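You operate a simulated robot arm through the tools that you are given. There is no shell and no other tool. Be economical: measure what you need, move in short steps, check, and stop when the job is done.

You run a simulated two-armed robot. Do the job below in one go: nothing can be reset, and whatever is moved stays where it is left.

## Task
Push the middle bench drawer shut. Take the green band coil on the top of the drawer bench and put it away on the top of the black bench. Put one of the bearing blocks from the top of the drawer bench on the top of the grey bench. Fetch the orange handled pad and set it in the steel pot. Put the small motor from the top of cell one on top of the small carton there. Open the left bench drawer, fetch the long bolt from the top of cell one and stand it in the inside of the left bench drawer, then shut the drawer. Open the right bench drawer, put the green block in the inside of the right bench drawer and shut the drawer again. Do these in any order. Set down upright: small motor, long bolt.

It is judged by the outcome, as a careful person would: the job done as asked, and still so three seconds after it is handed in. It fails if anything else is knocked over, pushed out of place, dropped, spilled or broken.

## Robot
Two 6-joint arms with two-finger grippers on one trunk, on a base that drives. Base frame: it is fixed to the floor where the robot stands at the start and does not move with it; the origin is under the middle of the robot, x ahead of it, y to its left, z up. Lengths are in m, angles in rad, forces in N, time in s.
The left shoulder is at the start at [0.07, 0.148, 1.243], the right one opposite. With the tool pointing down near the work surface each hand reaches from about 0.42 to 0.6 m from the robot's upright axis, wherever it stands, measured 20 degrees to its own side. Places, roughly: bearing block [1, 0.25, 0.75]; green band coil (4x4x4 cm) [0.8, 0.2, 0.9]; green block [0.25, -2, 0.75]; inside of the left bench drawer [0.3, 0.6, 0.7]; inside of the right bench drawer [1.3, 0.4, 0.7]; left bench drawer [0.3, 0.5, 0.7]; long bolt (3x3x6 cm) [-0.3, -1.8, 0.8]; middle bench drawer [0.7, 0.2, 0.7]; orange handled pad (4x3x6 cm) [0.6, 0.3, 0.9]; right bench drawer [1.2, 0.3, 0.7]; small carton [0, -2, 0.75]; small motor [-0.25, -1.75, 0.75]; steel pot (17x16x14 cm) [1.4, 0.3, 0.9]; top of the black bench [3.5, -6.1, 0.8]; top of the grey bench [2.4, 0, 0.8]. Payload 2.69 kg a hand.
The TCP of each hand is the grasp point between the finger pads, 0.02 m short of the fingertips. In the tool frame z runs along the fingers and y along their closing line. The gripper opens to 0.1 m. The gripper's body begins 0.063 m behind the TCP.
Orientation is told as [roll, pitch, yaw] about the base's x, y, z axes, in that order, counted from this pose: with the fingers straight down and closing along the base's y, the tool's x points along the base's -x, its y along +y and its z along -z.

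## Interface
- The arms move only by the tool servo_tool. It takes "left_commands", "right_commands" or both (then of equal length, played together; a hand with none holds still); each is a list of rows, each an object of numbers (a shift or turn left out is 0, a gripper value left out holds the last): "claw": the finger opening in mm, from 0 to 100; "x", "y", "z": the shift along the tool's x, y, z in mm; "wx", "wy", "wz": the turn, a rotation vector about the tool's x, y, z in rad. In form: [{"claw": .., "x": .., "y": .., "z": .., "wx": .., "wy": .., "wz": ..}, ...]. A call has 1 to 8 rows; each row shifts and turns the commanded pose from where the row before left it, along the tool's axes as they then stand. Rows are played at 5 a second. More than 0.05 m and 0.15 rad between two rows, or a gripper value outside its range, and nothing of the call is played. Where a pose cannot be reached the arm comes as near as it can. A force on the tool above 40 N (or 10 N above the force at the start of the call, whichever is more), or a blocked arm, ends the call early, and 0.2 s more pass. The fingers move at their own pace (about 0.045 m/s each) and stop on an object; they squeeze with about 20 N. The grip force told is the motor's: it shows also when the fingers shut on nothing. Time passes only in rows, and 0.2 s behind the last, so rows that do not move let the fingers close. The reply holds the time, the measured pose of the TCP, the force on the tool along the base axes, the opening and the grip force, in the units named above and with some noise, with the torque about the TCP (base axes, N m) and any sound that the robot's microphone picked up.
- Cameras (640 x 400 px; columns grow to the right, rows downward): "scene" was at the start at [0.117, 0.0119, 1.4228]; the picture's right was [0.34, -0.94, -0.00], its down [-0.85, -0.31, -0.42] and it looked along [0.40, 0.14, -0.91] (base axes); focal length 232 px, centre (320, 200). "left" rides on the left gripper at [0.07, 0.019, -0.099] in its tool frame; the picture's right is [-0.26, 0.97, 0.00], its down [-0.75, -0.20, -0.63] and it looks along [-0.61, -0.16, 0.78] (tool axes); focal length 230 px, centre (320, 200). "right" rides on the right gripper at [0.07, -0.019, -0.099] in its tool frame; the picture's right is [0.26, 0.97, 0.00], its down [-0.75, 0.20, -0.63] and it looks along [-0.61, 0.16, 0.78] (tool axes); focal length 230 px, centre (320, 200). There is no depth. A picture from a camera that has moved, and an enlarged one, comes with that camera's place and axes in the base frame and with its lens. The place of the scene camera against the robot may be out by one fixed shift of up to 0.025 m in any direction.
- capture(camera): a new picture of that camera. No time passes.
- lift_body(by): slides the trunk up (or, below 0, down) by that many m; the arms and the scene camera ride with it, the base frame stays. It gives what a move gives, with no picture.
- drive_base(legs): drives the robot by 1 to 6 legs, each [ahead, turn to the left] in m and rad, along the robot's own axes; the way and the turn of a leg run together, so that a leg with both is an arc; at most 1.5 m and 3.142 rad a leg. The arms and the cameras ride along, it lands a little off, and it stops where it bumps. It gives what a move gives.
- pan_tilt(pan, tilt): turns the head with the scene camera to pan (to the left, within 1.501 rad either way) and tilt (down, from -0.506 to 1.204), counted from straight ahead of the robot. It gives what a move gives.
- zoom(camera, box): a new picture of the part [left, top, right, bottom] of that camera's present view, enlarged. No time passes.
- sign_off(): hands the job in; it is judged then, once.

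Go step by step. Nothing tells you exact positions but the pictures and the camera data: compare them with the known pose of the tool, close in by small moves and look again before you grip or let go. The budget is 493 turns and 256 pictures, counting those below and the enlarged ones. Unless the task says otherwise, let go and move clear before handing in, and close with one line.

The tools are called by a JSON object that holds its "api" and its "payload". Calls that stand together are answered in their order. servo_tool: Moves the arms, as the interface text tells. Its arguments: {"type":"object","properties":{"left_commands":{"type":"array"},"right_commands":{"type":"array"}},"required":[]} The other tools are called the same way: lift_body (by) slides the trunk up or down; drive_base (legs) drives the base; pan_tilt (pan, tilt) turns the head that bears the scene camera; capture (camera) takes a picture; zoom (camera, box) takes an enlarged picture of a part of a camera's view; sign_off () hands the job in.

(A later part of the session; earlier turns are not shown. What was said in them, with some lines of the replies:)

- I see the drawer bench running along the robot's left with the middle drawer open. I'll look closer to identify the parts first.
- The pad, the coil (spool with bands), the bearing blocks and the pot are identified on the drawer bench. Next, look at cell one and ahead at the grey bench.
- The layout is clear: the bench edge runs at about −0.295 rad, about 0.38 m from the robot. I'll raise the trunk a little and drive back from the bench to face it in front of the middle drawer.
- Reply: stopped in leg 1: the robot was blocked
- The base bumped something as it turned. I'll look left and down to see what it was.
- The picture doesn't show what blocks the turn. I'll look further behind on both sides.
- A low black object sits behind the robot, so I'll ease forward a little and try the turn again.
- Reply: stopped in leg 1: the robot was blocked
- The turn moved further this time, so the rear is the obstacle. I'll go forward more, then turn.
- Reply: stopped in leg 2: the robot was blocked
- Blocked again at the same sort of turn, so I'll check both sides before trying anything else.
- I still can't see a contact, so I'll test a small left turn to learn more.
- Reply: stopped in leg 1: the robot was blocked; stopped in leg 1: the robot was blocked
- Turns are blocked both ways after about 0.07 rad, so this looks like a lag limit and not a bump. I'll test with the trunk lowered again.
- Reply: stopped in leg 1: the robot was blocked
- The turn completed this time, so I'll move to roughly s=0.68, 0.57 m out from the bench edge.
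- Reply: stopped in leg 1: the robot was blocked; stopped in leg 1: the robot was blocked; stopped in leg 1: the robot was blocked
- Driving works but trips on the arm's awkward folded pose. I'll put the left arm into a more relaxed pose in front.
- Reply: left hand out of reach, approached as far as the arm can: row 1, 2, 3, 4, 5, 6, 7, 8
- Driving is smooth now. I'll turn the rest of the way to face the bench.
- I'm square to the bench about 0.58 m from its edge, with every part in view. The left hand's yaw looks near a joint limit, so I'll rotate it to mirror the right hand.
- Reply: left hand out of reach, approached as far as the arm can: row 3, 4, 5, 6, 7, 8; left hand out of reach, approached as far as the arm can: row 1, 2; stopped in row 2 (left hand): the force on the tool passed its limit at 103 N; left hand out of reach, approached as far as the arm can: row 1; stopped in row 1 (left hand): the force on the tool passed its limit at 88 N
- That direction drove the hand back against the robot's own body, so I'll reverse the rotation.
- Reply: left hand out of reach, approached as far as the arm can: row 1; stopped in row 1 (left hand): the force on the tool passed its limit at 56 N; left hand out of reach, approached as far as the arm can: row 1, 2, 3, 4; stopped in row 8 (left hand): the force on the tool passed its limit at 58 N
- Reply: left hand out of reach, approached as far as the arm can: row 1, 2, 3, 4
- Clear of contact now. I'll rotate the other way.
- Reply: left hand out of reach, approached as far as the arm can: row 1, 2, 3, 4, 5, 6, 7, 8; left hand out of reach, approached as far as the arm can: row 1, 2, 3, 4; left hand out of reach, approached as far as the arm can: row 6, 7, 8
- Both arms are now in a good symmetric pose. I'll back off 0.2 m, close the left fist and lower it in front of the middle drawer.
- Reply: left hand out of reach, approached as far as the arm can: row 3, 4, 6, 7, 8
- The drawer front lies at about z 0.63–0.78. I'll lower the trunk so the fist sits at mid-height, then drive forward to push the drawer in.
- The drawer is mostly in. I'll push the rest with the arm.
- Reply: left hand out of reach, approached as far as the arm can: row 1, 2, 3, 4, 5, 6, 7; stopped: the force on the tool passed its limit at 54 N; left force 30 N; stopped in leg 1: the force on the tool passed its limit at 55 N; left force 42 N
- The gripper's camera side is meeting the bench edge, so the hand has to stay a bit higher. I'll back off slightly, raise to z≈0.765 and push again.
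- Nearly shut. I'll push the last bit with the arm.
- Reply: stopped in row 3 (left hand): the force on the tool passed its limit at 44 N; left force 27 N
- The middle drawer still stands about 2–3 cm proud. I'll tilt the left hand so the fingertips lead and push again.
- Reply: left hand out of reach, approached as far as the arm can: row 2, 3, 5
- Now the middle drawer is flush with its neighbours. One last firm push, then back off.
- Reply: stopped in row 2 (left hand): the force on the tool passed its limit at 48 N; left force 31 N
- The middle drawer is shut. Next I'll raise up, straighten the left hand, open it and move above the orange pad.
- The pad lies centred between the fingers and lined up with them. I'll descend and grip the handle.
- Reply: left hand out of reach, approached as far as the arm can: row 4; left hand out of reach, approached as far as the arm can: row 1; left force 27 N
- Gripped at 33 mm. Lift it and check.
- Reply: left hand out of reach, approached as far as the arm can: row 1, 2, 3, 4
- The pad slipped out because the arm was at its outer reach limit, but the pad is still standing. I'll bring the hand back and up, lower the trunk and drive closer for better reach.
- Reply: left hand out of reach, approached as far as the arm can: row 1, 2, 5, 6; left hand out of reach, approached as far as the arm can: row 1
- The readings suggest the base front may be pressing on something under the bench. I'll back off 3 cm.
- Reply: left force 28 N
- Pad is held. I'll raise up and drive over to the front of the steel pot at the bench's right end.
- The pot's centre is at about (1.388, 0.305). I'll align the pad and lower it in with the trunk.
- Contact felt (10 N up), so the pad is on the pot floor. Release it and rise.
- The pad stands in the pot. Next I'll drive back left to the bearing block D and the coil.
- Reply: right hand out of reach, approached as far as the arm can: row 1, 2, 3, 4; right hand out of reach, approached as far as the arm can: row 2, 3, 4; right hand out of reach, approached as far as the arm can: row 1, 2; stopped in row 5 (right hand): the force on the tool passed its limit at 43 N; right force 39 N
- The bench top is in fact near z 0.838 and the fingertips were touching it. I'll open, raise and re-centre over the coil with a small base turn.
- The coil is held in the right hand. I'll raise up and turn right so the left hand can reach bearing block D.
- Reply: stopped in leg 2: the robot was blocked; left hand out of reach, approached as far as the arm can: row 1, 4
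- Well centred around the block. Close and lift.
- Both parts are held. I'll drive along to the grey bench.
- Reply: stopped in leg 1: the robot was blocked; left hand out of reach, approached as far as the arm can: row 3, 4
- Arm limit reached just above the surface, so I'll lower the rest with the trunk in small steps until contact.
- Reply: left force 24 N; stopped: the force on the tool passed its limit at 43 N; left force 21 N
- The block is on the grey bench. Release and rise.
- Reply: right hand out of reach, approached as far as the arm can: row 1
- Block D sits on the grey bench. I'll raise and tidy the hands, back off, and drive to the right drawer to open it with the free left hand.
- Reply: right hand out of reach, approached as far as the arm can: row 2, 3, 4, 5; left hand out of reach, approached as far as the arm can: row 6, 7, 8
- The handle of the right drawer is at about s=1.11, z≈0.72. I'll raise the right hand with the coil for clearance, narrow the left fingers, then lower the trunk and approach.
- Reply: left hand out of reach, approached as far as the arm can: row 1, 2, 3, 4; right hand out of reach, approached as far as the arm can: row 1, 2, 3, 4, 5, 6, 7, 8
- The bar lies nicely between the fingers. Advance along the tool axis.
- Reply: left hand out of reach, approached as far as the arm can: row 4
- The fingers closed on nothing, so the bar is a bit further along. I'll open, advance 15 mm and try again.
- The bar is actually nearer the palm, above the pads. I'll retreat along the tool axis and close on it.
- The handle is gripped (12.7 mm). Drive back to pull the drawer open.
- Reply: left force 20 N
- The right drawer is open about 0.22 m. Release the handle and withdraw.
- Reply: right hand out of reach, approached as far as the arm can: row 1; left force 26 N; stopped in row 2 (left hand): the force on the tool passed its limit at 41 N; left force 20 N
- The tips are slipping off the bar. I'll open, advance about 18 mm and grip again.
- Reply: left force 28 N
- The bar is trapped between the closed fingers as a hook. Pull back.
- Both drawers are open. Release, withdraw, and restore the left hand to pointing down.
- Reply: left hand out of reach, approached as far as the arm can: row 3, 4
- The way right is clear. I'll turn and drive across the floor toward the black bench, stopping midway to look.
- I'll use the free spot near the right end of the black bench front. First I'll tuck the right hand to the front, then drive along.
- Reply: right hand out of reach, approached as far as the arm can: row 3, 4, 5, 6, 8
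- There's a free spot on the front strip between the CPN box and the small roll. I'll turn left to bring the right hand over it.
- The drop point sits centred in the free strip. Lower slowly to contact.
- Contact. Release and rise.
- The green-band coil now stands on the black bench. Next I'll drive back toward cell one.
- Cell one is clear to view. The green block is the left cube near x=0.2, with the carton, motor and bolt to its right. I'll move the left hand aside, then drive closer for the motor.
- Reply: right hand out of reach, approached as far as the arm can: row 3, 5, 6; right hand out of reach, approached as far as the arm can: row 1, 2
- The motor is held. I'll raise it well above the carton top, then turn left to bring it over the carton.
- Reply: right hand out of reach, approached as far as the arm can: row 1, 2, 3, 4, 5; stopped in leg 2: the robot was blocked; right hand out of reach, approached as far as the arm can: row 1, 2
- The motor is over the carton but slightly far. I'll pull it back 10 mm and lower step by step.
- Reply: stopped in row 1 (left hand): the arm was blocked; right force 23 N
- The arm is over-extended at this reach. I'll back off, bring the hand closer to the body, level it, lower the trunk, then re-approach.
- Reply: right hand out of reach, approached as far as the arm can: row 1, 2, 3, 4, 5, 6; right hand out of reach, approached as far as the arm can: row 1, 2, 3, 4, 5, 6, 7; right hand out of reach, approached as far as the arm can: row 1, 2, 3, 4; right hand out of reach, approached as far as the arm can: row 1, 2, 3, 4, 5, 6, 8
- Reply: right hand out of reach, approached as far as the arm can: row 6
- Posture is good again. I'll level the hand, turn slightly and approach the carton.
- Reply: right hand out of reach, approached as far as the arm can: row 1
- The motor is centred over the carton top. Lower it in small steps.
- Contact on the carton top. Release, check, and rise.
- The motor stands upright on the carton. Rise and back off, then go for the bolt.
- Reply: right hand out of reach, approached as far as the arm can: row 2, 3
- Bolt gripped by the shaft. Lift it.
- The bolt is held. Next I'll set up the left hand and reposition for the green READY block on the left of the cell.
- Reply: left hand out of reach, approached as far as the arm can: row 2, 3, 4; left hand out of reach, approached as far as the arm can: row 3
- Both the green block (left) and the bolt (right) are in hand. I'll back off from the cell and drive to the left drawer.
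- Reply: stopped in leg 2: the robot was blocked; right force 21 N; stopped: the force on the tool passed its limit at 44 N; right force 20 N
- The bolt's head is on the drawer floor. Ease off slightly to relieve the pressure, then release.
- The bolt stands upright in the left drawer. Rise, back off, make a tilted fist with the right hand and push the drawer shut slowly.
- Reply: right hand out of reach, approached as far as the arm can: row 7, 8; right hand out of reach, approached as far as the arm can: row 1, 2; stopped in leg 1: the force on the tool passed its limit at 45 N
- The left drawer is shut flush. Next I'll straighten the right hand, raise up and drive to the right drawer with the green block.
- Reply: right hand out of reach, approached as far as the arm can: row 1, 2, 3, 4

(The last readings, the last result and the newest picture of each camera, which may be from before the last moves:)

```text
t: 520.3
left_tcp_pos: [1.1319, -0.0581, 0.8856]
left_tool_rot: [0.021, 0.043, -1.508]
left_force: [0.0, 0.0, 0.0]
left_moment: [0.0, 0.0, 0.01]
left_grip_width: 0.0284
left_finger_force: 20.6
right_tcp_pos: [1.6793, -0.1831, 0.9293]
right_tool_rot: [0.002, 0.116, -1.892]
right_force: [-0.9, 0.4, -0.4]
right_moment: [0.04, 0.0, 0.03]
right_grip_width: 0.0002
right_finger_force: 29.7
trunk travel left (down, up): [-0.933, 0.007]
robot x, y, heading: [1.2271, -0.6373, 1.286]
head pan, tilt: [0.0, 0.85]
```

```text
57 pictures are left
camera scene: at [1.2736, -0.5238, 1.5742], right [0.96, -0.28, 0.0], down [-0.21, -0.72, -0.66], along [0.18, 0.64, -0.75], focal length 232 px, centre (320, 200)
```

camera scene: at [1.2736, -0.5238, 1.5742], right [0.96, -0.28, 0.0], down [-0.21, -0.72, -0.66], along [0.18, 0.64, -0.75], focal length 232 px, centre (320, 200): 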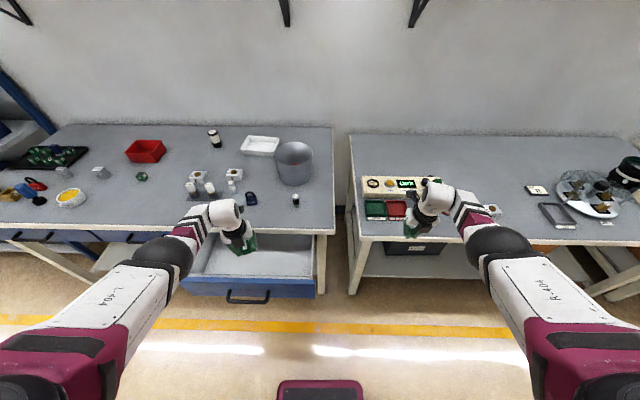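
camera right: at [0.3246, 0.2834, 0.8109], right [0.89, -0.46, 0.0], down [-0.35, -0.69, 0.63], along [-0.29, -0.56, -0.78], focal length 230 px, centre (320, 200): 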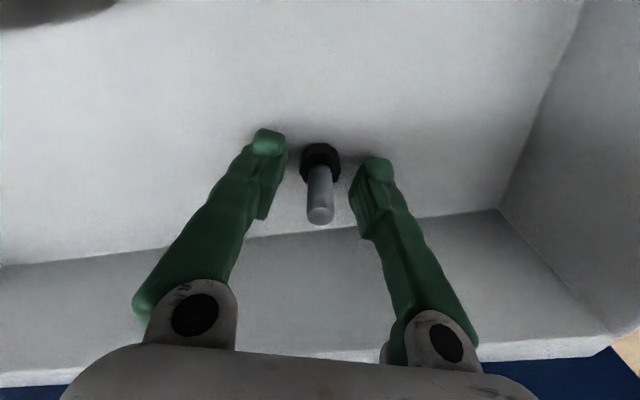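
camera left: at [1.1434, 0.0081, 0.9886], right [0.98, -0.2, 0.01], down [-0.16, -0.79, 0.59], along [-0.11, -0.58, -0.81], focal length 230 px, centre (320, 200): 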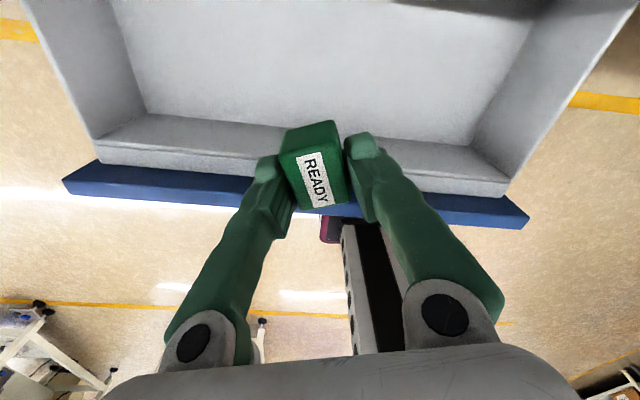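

{"api": "servo_tool", "payload": {"right_commands": [{"z": -20, "x": -12, "wy": -0.04}, {"z": -20, "x": -12, "wy": -0.04}, {"z": -20, "x": -12, "wy": -0.03}, {"z": -20, "x": -12}, {"z": -20, "x": -12}, {"z": -20, "x": -12}]}}

{"api": "lift_body", "payload": {"by": -0.12}}

{"api": "capture", "payload": {"camera": "left"}}

```text
t: 521.7
left_tcp_pos: [1.1318, -0.0556, 0.8844]
left_tool_rot: [0.021, 0.042, -1.508]
left_force: [-0.4, 0.8, 1.0]
left_moment: [0.0, 0.0, 0.01]
left_grip_width: 0.0284
left_finger_force: 20.2
right_tcp_pos: [1.6545, -0.2573, 1.0469]
right_tool_rot: [0.002, 0.007, -1.893]
right_force: [0.6, -0.3, 0.1]
right_moment: [0.0, 0.01, -0.01]
right_grip_width: 0.0001
right_finger_force: 29.7
trunk travel left (down, up): [-0.933, 0.007]
robot x, y, heading: [1.2249, -0.6409, 1.284]
head pan, tilt: [0.0, 0.85]
```

```text
t: 523.2
left_tcp_pos: [1.1327, -0.0563, 0.7631]
left_tool_rot: [0.022, 0.042, -1.507]
left_force: [-0.7, 0.1, 0.0]
left_moment: [0.01, 0.01, -0.02]
left_grip_width: 0.0285
left_finger_force: 19.7
right_tcp_pos: [1.6549, -0.2556, 0.9271]
right_tool_rot: [0.003, 0.004, -1.892]
right_force: [0.1, 0.0, 0.4]
right_moment: [0.03, -0.01, 0.01]
right_grip_width: 0.0001
right_finger_force: 29.4
trunk travel left (down, up): [-0.813, 0.127]
robot x, y, heading: [1.2291, -0.6355, 1.291]
head pan, tilt: [0.0, 0.85]
```

```text
56 pictures are left
camera left: at [1.1439, 0.0102, 0.8671], right [0.98, -0.2, 0.01], down [-0.16, -0.79, 0.59], along [-0.11, -0.58, -0.8], focal length 230 px, centre (320, 200)
```

left: 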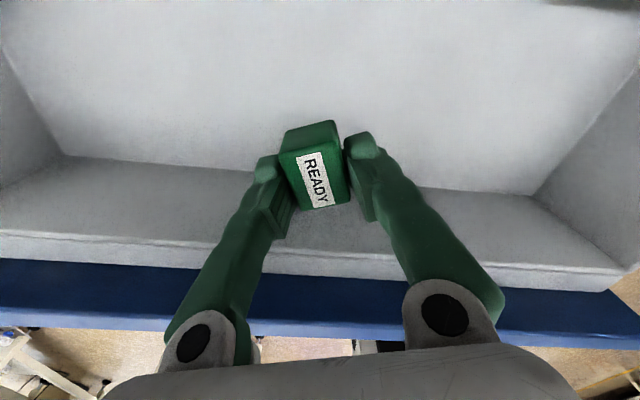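

Well inside the drawer. Continue lowering to contact.

{"api": "lift_body", "payload": {"by": -0.045}}

{"api": "lift_body", "payload": {"by": -0.012}}

{"api": "lift_body", "payload": {"by": -0.008}}

```text
t: 524.1
left_tcp_pos: [1.1311, -0.0564, 0.7194]
left_tool_rot: [0.02, 0.042, -1.509]
left_force: [-0.3, 0.8, 0.2]
left_moment: [-0.01, -0.01, 0.01]
left_grip_width: 0.0285
left_finger_force: 20.4
right_tcp_pos: [1.6555, -0.2566, 0.8813]
right_tool_rot: [0.001, 0.005, -1.891]
right_force: [-1.4, 0.2, 1.1]
right_moment: [-0.01, 0.0, 0.02]
right_grip_width: 0.0
right_finger_force: 29.8
trunk travel left (down, up): [-0.768, 0.172]
robot x, y, heading: [1.226, -0.6343, 1.287]
head pan, tilt: [0.0, 0.85]
```

```text
t: 524.7
left_tcp_pos: [1.1322, -0.0568, 0.7088]
left_tool_rot: [0.022, 0.045, -1.509]
left_force: [-0.2, 0.8, 10.7]
left_moment: [-0.08, 0.07, -0.01]
left_grip_width: 0.0287
left_finger_force: 20.3
right_tcp_pos: [1.6548, -0.2567, 0.8695]
right_tool_rot: [0.002, 0.005, -1.892]
right_force: [-0.2, 0.5, 0.6]
right_moment: [0.03, -0.01, 0.04]
right_grip_width: 0.0
right_finger_force: 29.2
trunk travel left (down, up): [-0.756, 0.184]
robot x, y, heading: [1.2283, -0.6341, 1.288]
head pan, tilt: [0.0, 0.85]
```

```text
t: 525.3
left_tcp_pos: [1.1327, -0.056, 0.7017]
left_tool_rot: [0.02, 0.049, -1.509]
left_force: [-1.4, 2.1, 24.8]
left_moment: [0.12, 0.04, 0.02]
left_grip_width: 0.0287
left_finger_force: 20.0
right_tcp_pos: [1.6549, -0.2598, 0.8624]
right_tool_rot: [-0.001, 0.008, -1.891]
right_force: [-0.1, -0.7, -0.5]
right_moment: [-0.02, 0.01, 0.02]
right_grip_width: 0.0
right_finger_force: 29.4
trunk travel left (down, up): [-0.748, 0.192]
robot x, y, heading: [1.2294, -0.6322, 1.287]
head pan, tilt: [0.0, 0.85]
```

On the drawer floor. Ease up, release and rise.

{"api": "lift_body", "payload": {"by": 0.006}}

{"api": "servo_tool", "payload": {"left_commands": [{"claw": 55}, {"claw": 55}, {"claw": 55}]}}

{"api": "lift_body", "payload": {"by": 0.18}}

{"api": "capture", "payload": {"camera": "left"}}

```text
t: 525.8
left_tcp_pos: [1.1312, -0.059, 0.7026]
left_tool_rot: [0.019, 0.036, -1.51]
left_force: [-0.1, 0.3, -0.7]
left_moment: [-0.01, -0.03, 0.03]
left_grip_width: 0.0285
left_finger_force: 19.9
right_tcp_pos: [1.6535, -0.2567, 0.8668]
right_tool_rot: [0.002, 0.005, -1.892]
right_force: [1.3, 0.1, -0.1]
right_moment: [0.0, 0.02, 0.04]
right_grip_width: 0.0002
right_finger_force: 29.0
trunk travel left (down, up): [-0.754, 0.186]
robot x, y, heading: [1.2274, -0.6348, 1.287]
head pan, tilt: [0.0, 0.85]
```

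```text
t: 526.6
left_tcp_pos: [1.1311, -0.0563, 0.7046]
left_tool_rot: [0.021, 0.042, -1.508]
left_force: [0.1, -0.2, -0.4]
left_moment: [0.0, 0.01, 0.02]
left_grip_width: 0.0551
left_finger_force: 0.0
right_tcp_pos: [1.6539, -0.2556, 0.8668]
right_tool_rot: [0.001, 0.005, -1.892]
right_force: [0.5, 0.8, 0.2]
right_moment: [-0.01, -0.02, 0.01]
right_grip_width: 0.0
right_finger_force: 29.4
trunk travel left (down, up): [-0.754, 0.186]
robot x, y, heading: [1.2274, -0.6336, 1.289]
head pan, tilt: [0.0, 0.85]
```

```text
t: 528.6
left_tcp_pos: [1.1313, -0.0558, 0.8848]
left_tool_rot: [0.02, 0.042, -1.508]
left_force: [0.3, -1.0, 0.3]
left_moment: [-0.02, 0.01, 0.0]
left_grip_width: 0.055
left_finger_force: 0.1
right_tcp_pos: [1.6541, -0.2558, 1.0468]
right_tool_rot: [0.002, 0.005, -1.892]
right_force: [1.2, 0.2, 0.1]
right_moment: [-0.04, 0.01, 0.01]
right_grip_width: 0.0
right_finger_force: 29.2
trunk travel left (down, up): [-0.934, 0.006]
robot x, y, heading: [1.2275, -0.6353, 1.29]
head pan, tilt: [0.0, 0.85]
```

```text
55 pictures are left
camera left: at [1.144, 0.0103, 0.9879], right [0.98, -0.2, 0.01], down [-0.16, -0.79, 0.59], along [-0.11, -0.58, -0.8], focal length 230 px, centre (320, 200)
```

left: 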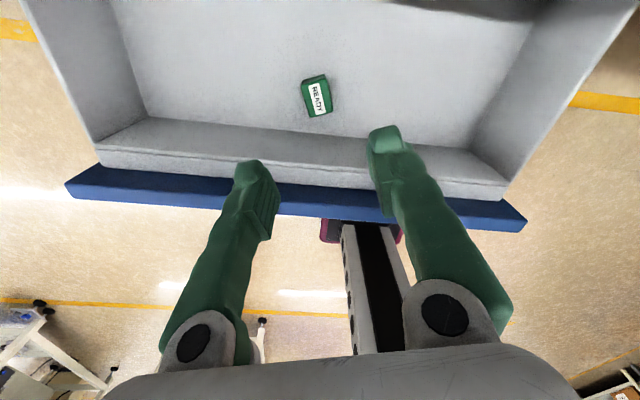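

The green block lies in the right drawer. I'll back off, form the tilted left fist to the left of the handle and push the drawer shut.

{"api": "drive_base", "payload": {"legs": [[-0.26, 0]]}}

{"api": "servo_tool", "payload": {"left_commands": [{"claw": 0, "wz": 0.12}, {"wz": 0.12}, {"wz": 0.12}, {"y": -25}, {"y": -25}, {"y": -25}, {"y": -25}, {"y": -25}]}}

{"api": "servo_tool", "payload": {"left_commands": [{"wy": 0.14}, {"wy": 0.14}, {"wy": 0.14}, {"wy": 0.14}]}}

{"api": "lift_body", "payload": {"by": -0.15}}

{"api": "capture", "payload": {"camera": "scene"}}

```text
t: 530.5
left_tcp_pos: [1.0585, -0.2996, 0.884]
left_tool_rot: [0.019, 0.038, -1.502]
left_force: [0.0, -0.1, -0.5]
left_moment: [-0.02, -0.01, -0.04]
left_grip_width: 0.0552
left_finger_force: 0.1
right_tcp_pos: [1.5826, -0.4953, 1.0445]
right_tool_rot: [0.002, 0.003, -1.886]
right_force: [0.0, 1.7, 0.4]
right_moment: [-0.07, 0.0, 0.01]
right_grip_width: 0.0
right_finger_force: 29.7
trunk travel left (down, up): [-0.934, 0.006]
robot x, y, heading: [1.1584, -0.8824, 1.294]
head pan, tilt: [0.0, 0.85]
```

```text
t: 532.3
left_tcp_pos: [0.9377, -0.2902, 0.8958]
left_tool_rot: [0.006, 0.049, -1.864]
left_force: [0.1, 1.1, -0.2]
left_moment: [-0.02, -0.03, 0.01]
left_grip_width: 0.0
left_finger_force: 20.1
left hand out of reach, approached as far as the arm can: row 5, 6, 7, 8
right_tcp_pos: [1.5807, -0.4983, 1.0465]
right_tool_rot: [0.004, 0.005, -1.888]
right_force: [-0.7, 1.0, -0.7]
right_moment: [0.03, -0.02, -0.05]
right_grip_width: 0.0001
right_finger_force: 29.1
trunk travel left (down, up): [-0.934, 0.006]
robot x, y, heading: [1.1567, -0.8789, 1.293]
head pan, tilt: [0.0, 0.85]
```

```text
t: 533.3
left_tcp_pos: [0.9375, -0.2909, 0.8977]
left_tool_rot: [0.006, 0.611, -1.861]
left_force: [-0.5, 0.1, 0.1]
left_moment: [-0.01, 0.0, 0.04]
left_grip_width: 0.0
left_finger_force: 19.5
right_tcp_pos: [1.582, -0.4994, 1.0476]
right_tool_rot: [0.001, 0.007, -1.886]
right_force: [0.5, 0.2, -0.6]
right_moment: [0.01, -0.01, 0.02]
right_grip_width: 0.0
right_finger_force: 29.3
trunk travel left (down, up): [-0.934, 0.006]
robot x, y, heading: [1.1576, -0.8796, 1.295]
head pan, tilt: [0.0, 0.85]
```

```text
t: 535.0
left_tcp_pos: [0.9383, -0.2907, 0.7466]
left_tool_rot: [0.006, 0.608, -1.86]
left_force: [-0.7, -0.4, -0.5]
left_moment: [0.04, 0.03, 0.05]
left_grip_width: 0.0
left_finger_force: 19.7
right_tcp_pos: [1.5812, -0.4992, 0.8959]
right_tool_rot: [0.002, 0.004, -1.886]
right_force: [0.0, 0.5, 0.6]
right_moment: [0.01, 0.02, -0.01]
right_grip_width: 0.0
right_finger_force: 29.7
trunk travel left (down, up): [-0.784, 0.156]
robot x, y, heading: [1.1583, -0.8796, 1.293]
head pan, tilt: [0.0, 0.85]
```

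```text
54 pictures are left
camera scene: at [1.2032, -0.7657, 1.4249], right [0.96, -0.27, 0.0], down [-0.21, -0.72, -0.66], along [0.18, 0.63, -0.75], focal length 232 px, centre (320, 200)
```

scene: 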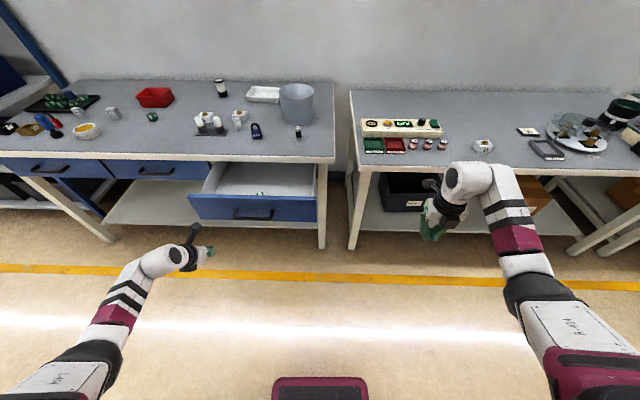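

{"api": "lift_body", "payload": {"by": -0.012}}

{"api": "drive_base", "payload": {"legs": [[0.16, -0.015], [0.15, 0]]}}

{"api": "capture", "payload": {"camera": "scene"}}

```text
t: 535.6
left_tcp_pos: [0.9368, -0.2904, 0.7356]
left_tool_rot: [0.006, 0.608, -1.86]
left_force: [0.5, -0.5, 0.4]
left_moment: [-0.02, -0.01, 0.02]
left_grip_width: 0.0
left_finger_force: 19.9
right_tcp_pos: [1.5825, -0.4982, 0.8851]
right_tool_rot: [0.002, 0.005, -1.886]
right_force: [0.1, -0.1, 0.2]
right_moment: [0.02, -0.01, -0.02]
right_grip_width: 0.0
right_finger_force: 29.5
trunk travel left (down, up): [-0.772, 0.168]
robot x, y, heading: [1.1577, -0.8837, 1.293]
head pan, tilt: [0.0, 0.85]
```

```text
t: 538.0
left_tcp_pos: [1.0329, 0.0036, 0.737]
left_tool_rot: [0.005, 0.609, -1.879]
left_force: [-0.4, -0.5, 0.5]
left_moment: [-0.01, 0.0, -0.03]
left_grip_width: 0.0
left_finger_force: 29.5
right_tcp_pos: [1.674, -0.2159, 0.885]
right_tool_rot: [0.001, 0.006, -1.904]
right_force: [-0.4, 0.0, -0.1]
right_moment: [0.02, -0.01, -0.02]
right_grip_width: 0.0001
right_finger_force: 29.5
trunk travel left (down, up): [-0.772, 0.168]
robot x, y, heading: [1.2481, -0.5844, 1.275]
head pan, tilt: [0.0, 0.85]
```

```text
53 pictures are left
camera scene: at [1.2912, -0.4765, 1.4131], right [0.96, -0.29, 0.0], down [-0.22, -0.72, -0.66], along [0.19, 0.63, -0.75], focal length 232 px, centre (320, 200)
```

scene: 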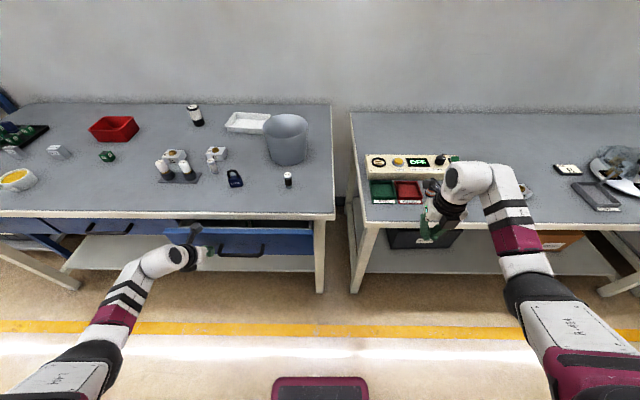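

{"api": "servo_tool", "payload": {"left_commands": [{"x": 8.2, "z": 5.7}, {"x": 8.2, "z": 5.7}, {"x": 8.2, "z": 5.7}, {"x": 8.2, "z": 5.7}, {"x": 8.2, "z": 5.7}, {"x": 8.2, "z": 5.7}, {"x": 8.2, "z": 5.7}, {"x": 8.2, "z": 5.7}]}}

{"api": "drive_base", "payload": {"legs": [[0.025, 0]]}}

{"api": "zoom", "payload": {"camera": "scene", "box": [60, 150, 380, 350]}}

```text
t: 539.8
left_tcp_pos: [1.0578, 0.0819, 0.7357]
left_tool_rot: [0.004, 0.605, -1.879]
left_force: [0.6, -0.3, 0.3]
left_moment: [0.0, -0.02, 0.02]
left_grip_width: 0.0
left_finger_force: 29.5
right_tcp_pos: [1.6766, -0.2142, 0.883]
right_tool_rot: [0.001, 0.004, -1.905]
right_force: [0.2, 0.6, -0.5]
right_moment: [0.01, 0.02, -0.02]
right_grip_width: 0.0
right_finger_force: 29.3
trunk travel left (down, up): [-0.772, 0.168]
robot x, y, heading: [1.2419, -0.5901, 1.27]
head pan, tilt: [0.0, 0.85]
```

```text
t: 540.6
left_tcp_pos: [1.0581, 0.0883, 0.7316]
left_tool_rot: [0.005, 0.593, -1.877]
left_force: [-4.3, -8.5, 4.0]
left_moment: [0.0, -0.06, 0.05]
left_grip_width: 0.0059
left_finger_force: 29.6
right_tcp_pos: [1.6794, -0.2026, 0.8853]
right_tool_rot: [0.002, 0.008, -1.901]
right_force: [0.0, -0.9, 0.2]
right_moment: [-0.03, 0.01, -0.01]
right_grip_width: 0.0
right_finger_force: 29.8
trunk travel left (down, up): [-0.772, 0.168]
robot x, y, heading: [1.2499, -0.5721, 1.281]
head pan, tilt: [0.0, 0.85]
stopped in leg 1: the force on the tool passed its limit at 222 N (the readings are from after the stop); the commanded pose is now the measured one
```

```text
2.00 times, centred on (220, 250) of scene
camera zoom: at [1.296, -0.4626, 1.413], right [0.96, -0.28, 0.0], down [-0.21, -0.72, -0.66], along [0.19, 0.63, -0.75], focal length 465 px, centre (520, 100)
```

zoom: 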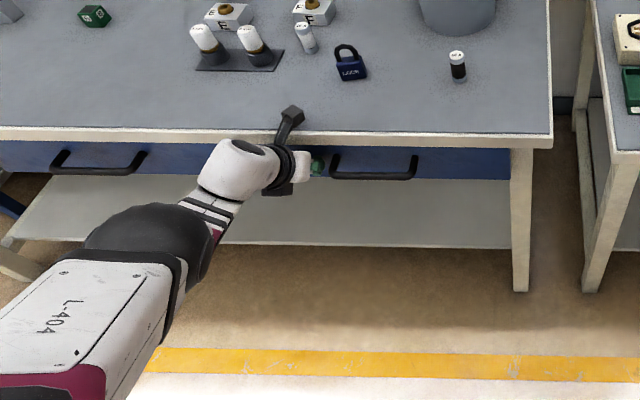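

The drawer is shut (hard contact). Back off and inspect.

{"api": "servo_tool", "payload": {"left_commands": [{"x": -14, "z": -9}, {"x": -14, "z": -9}, {"x": -14, "z": -9}]}}

{"api": "drive_base", "payload": {"legs": [[-0.3, 0]]}}

{"api": "capture", "payload": {"camera": "scene"}}

{"api": "zoom", "payload": {"camera": "scene", "box": [0, 60, 340, 272]}}

```text
t: 541.4
left_tcp_pos: [1.0444, 0.0434, 0.7281]
left_tool_rot: [0.009, 0.594, -1.879]
left_force: [-0.4, -0.2, 0.8]
left_moment: [0.01, 0.03, 0.01]
left_grip_width: 0.0003
left_finger_force: 29.4
right_tcp_pos: [1.6794, -0.2007, 0.8839]
right_tool_rot: [0.001, 0.006, -1.905]
right_force: [0.4, 0.2, -0.3]
right_moment: [0.01, -0.01, 0.0]
right_grip_width: 0.0001
right_finger_force: 30.3
trunk travel left (down, up): [-0.772, 0.168]
robot x, y, heading: [1.2484, -0.5757, 1.282]
head pan, tilt: [0.0, 0.85]
```

```text
t: 543.5
left_tcp_pos: [0.9531, -0.2543, 0.728]
left_tool_rot: [0.006, 0.592, -1.871]
left_force: [-0.4, 0.0, -0.2]
left_moment: [-0.01, 0.02, -0.01]
left_grip_width: 0.0002
left_finger_force: 29.6
right_tcp_pos: [1.5892, -0.4927, 0.8846]
right_tool_rot: [0.001, 0.002, -1.898]
right_force: [0.1, 0.2, 0.4]
right_moment: [0.0, 0.01, -0.02]
right_grip_width: 0.0
right_finger_force: 29.4
trunk travel left (down, up): [-0.772, 0.168]
robot x, y, heading: [1.1628, -0.867, 1.285]
head pan, tilt: [0.0, 0.85]
```

```text
51 pictures are left
camera scene: at [1.2079, -0.7549, 1.4127], right [0.96, -0.28, 0.0], down [-0.21, -0.72, -0.66], along [0.18, 0.63, -0.75], focal length 232 px, centre (320, 200)
```

scene: 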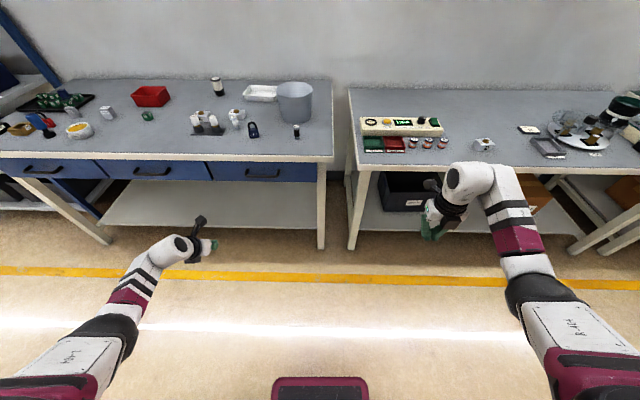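

```text
1.88 times, centred on (170, 166) of scene
camera zoom: at [1.2079, -0.7549, 1.4127], right [0.96, -0.28, 0.0], down [-0.21, -0.72, -0.66], along [0.18, 0.63, -0.75], focal length 437 px, centre (602, 264)
```

zoom: 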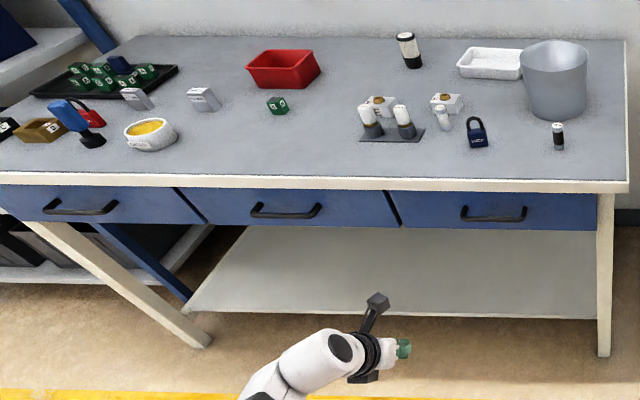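

All three drawers look flush and shut. The parts are placed as asked and both hands are clear, so I'm handing in.

{"api": "sign_off", "payload": {}}

```text
The job is handed in.
```

I finished every item and handed the job in. I saw the bolt standing upright in the left drawer before I pushed it shut, but I couldn't see it afterwards.
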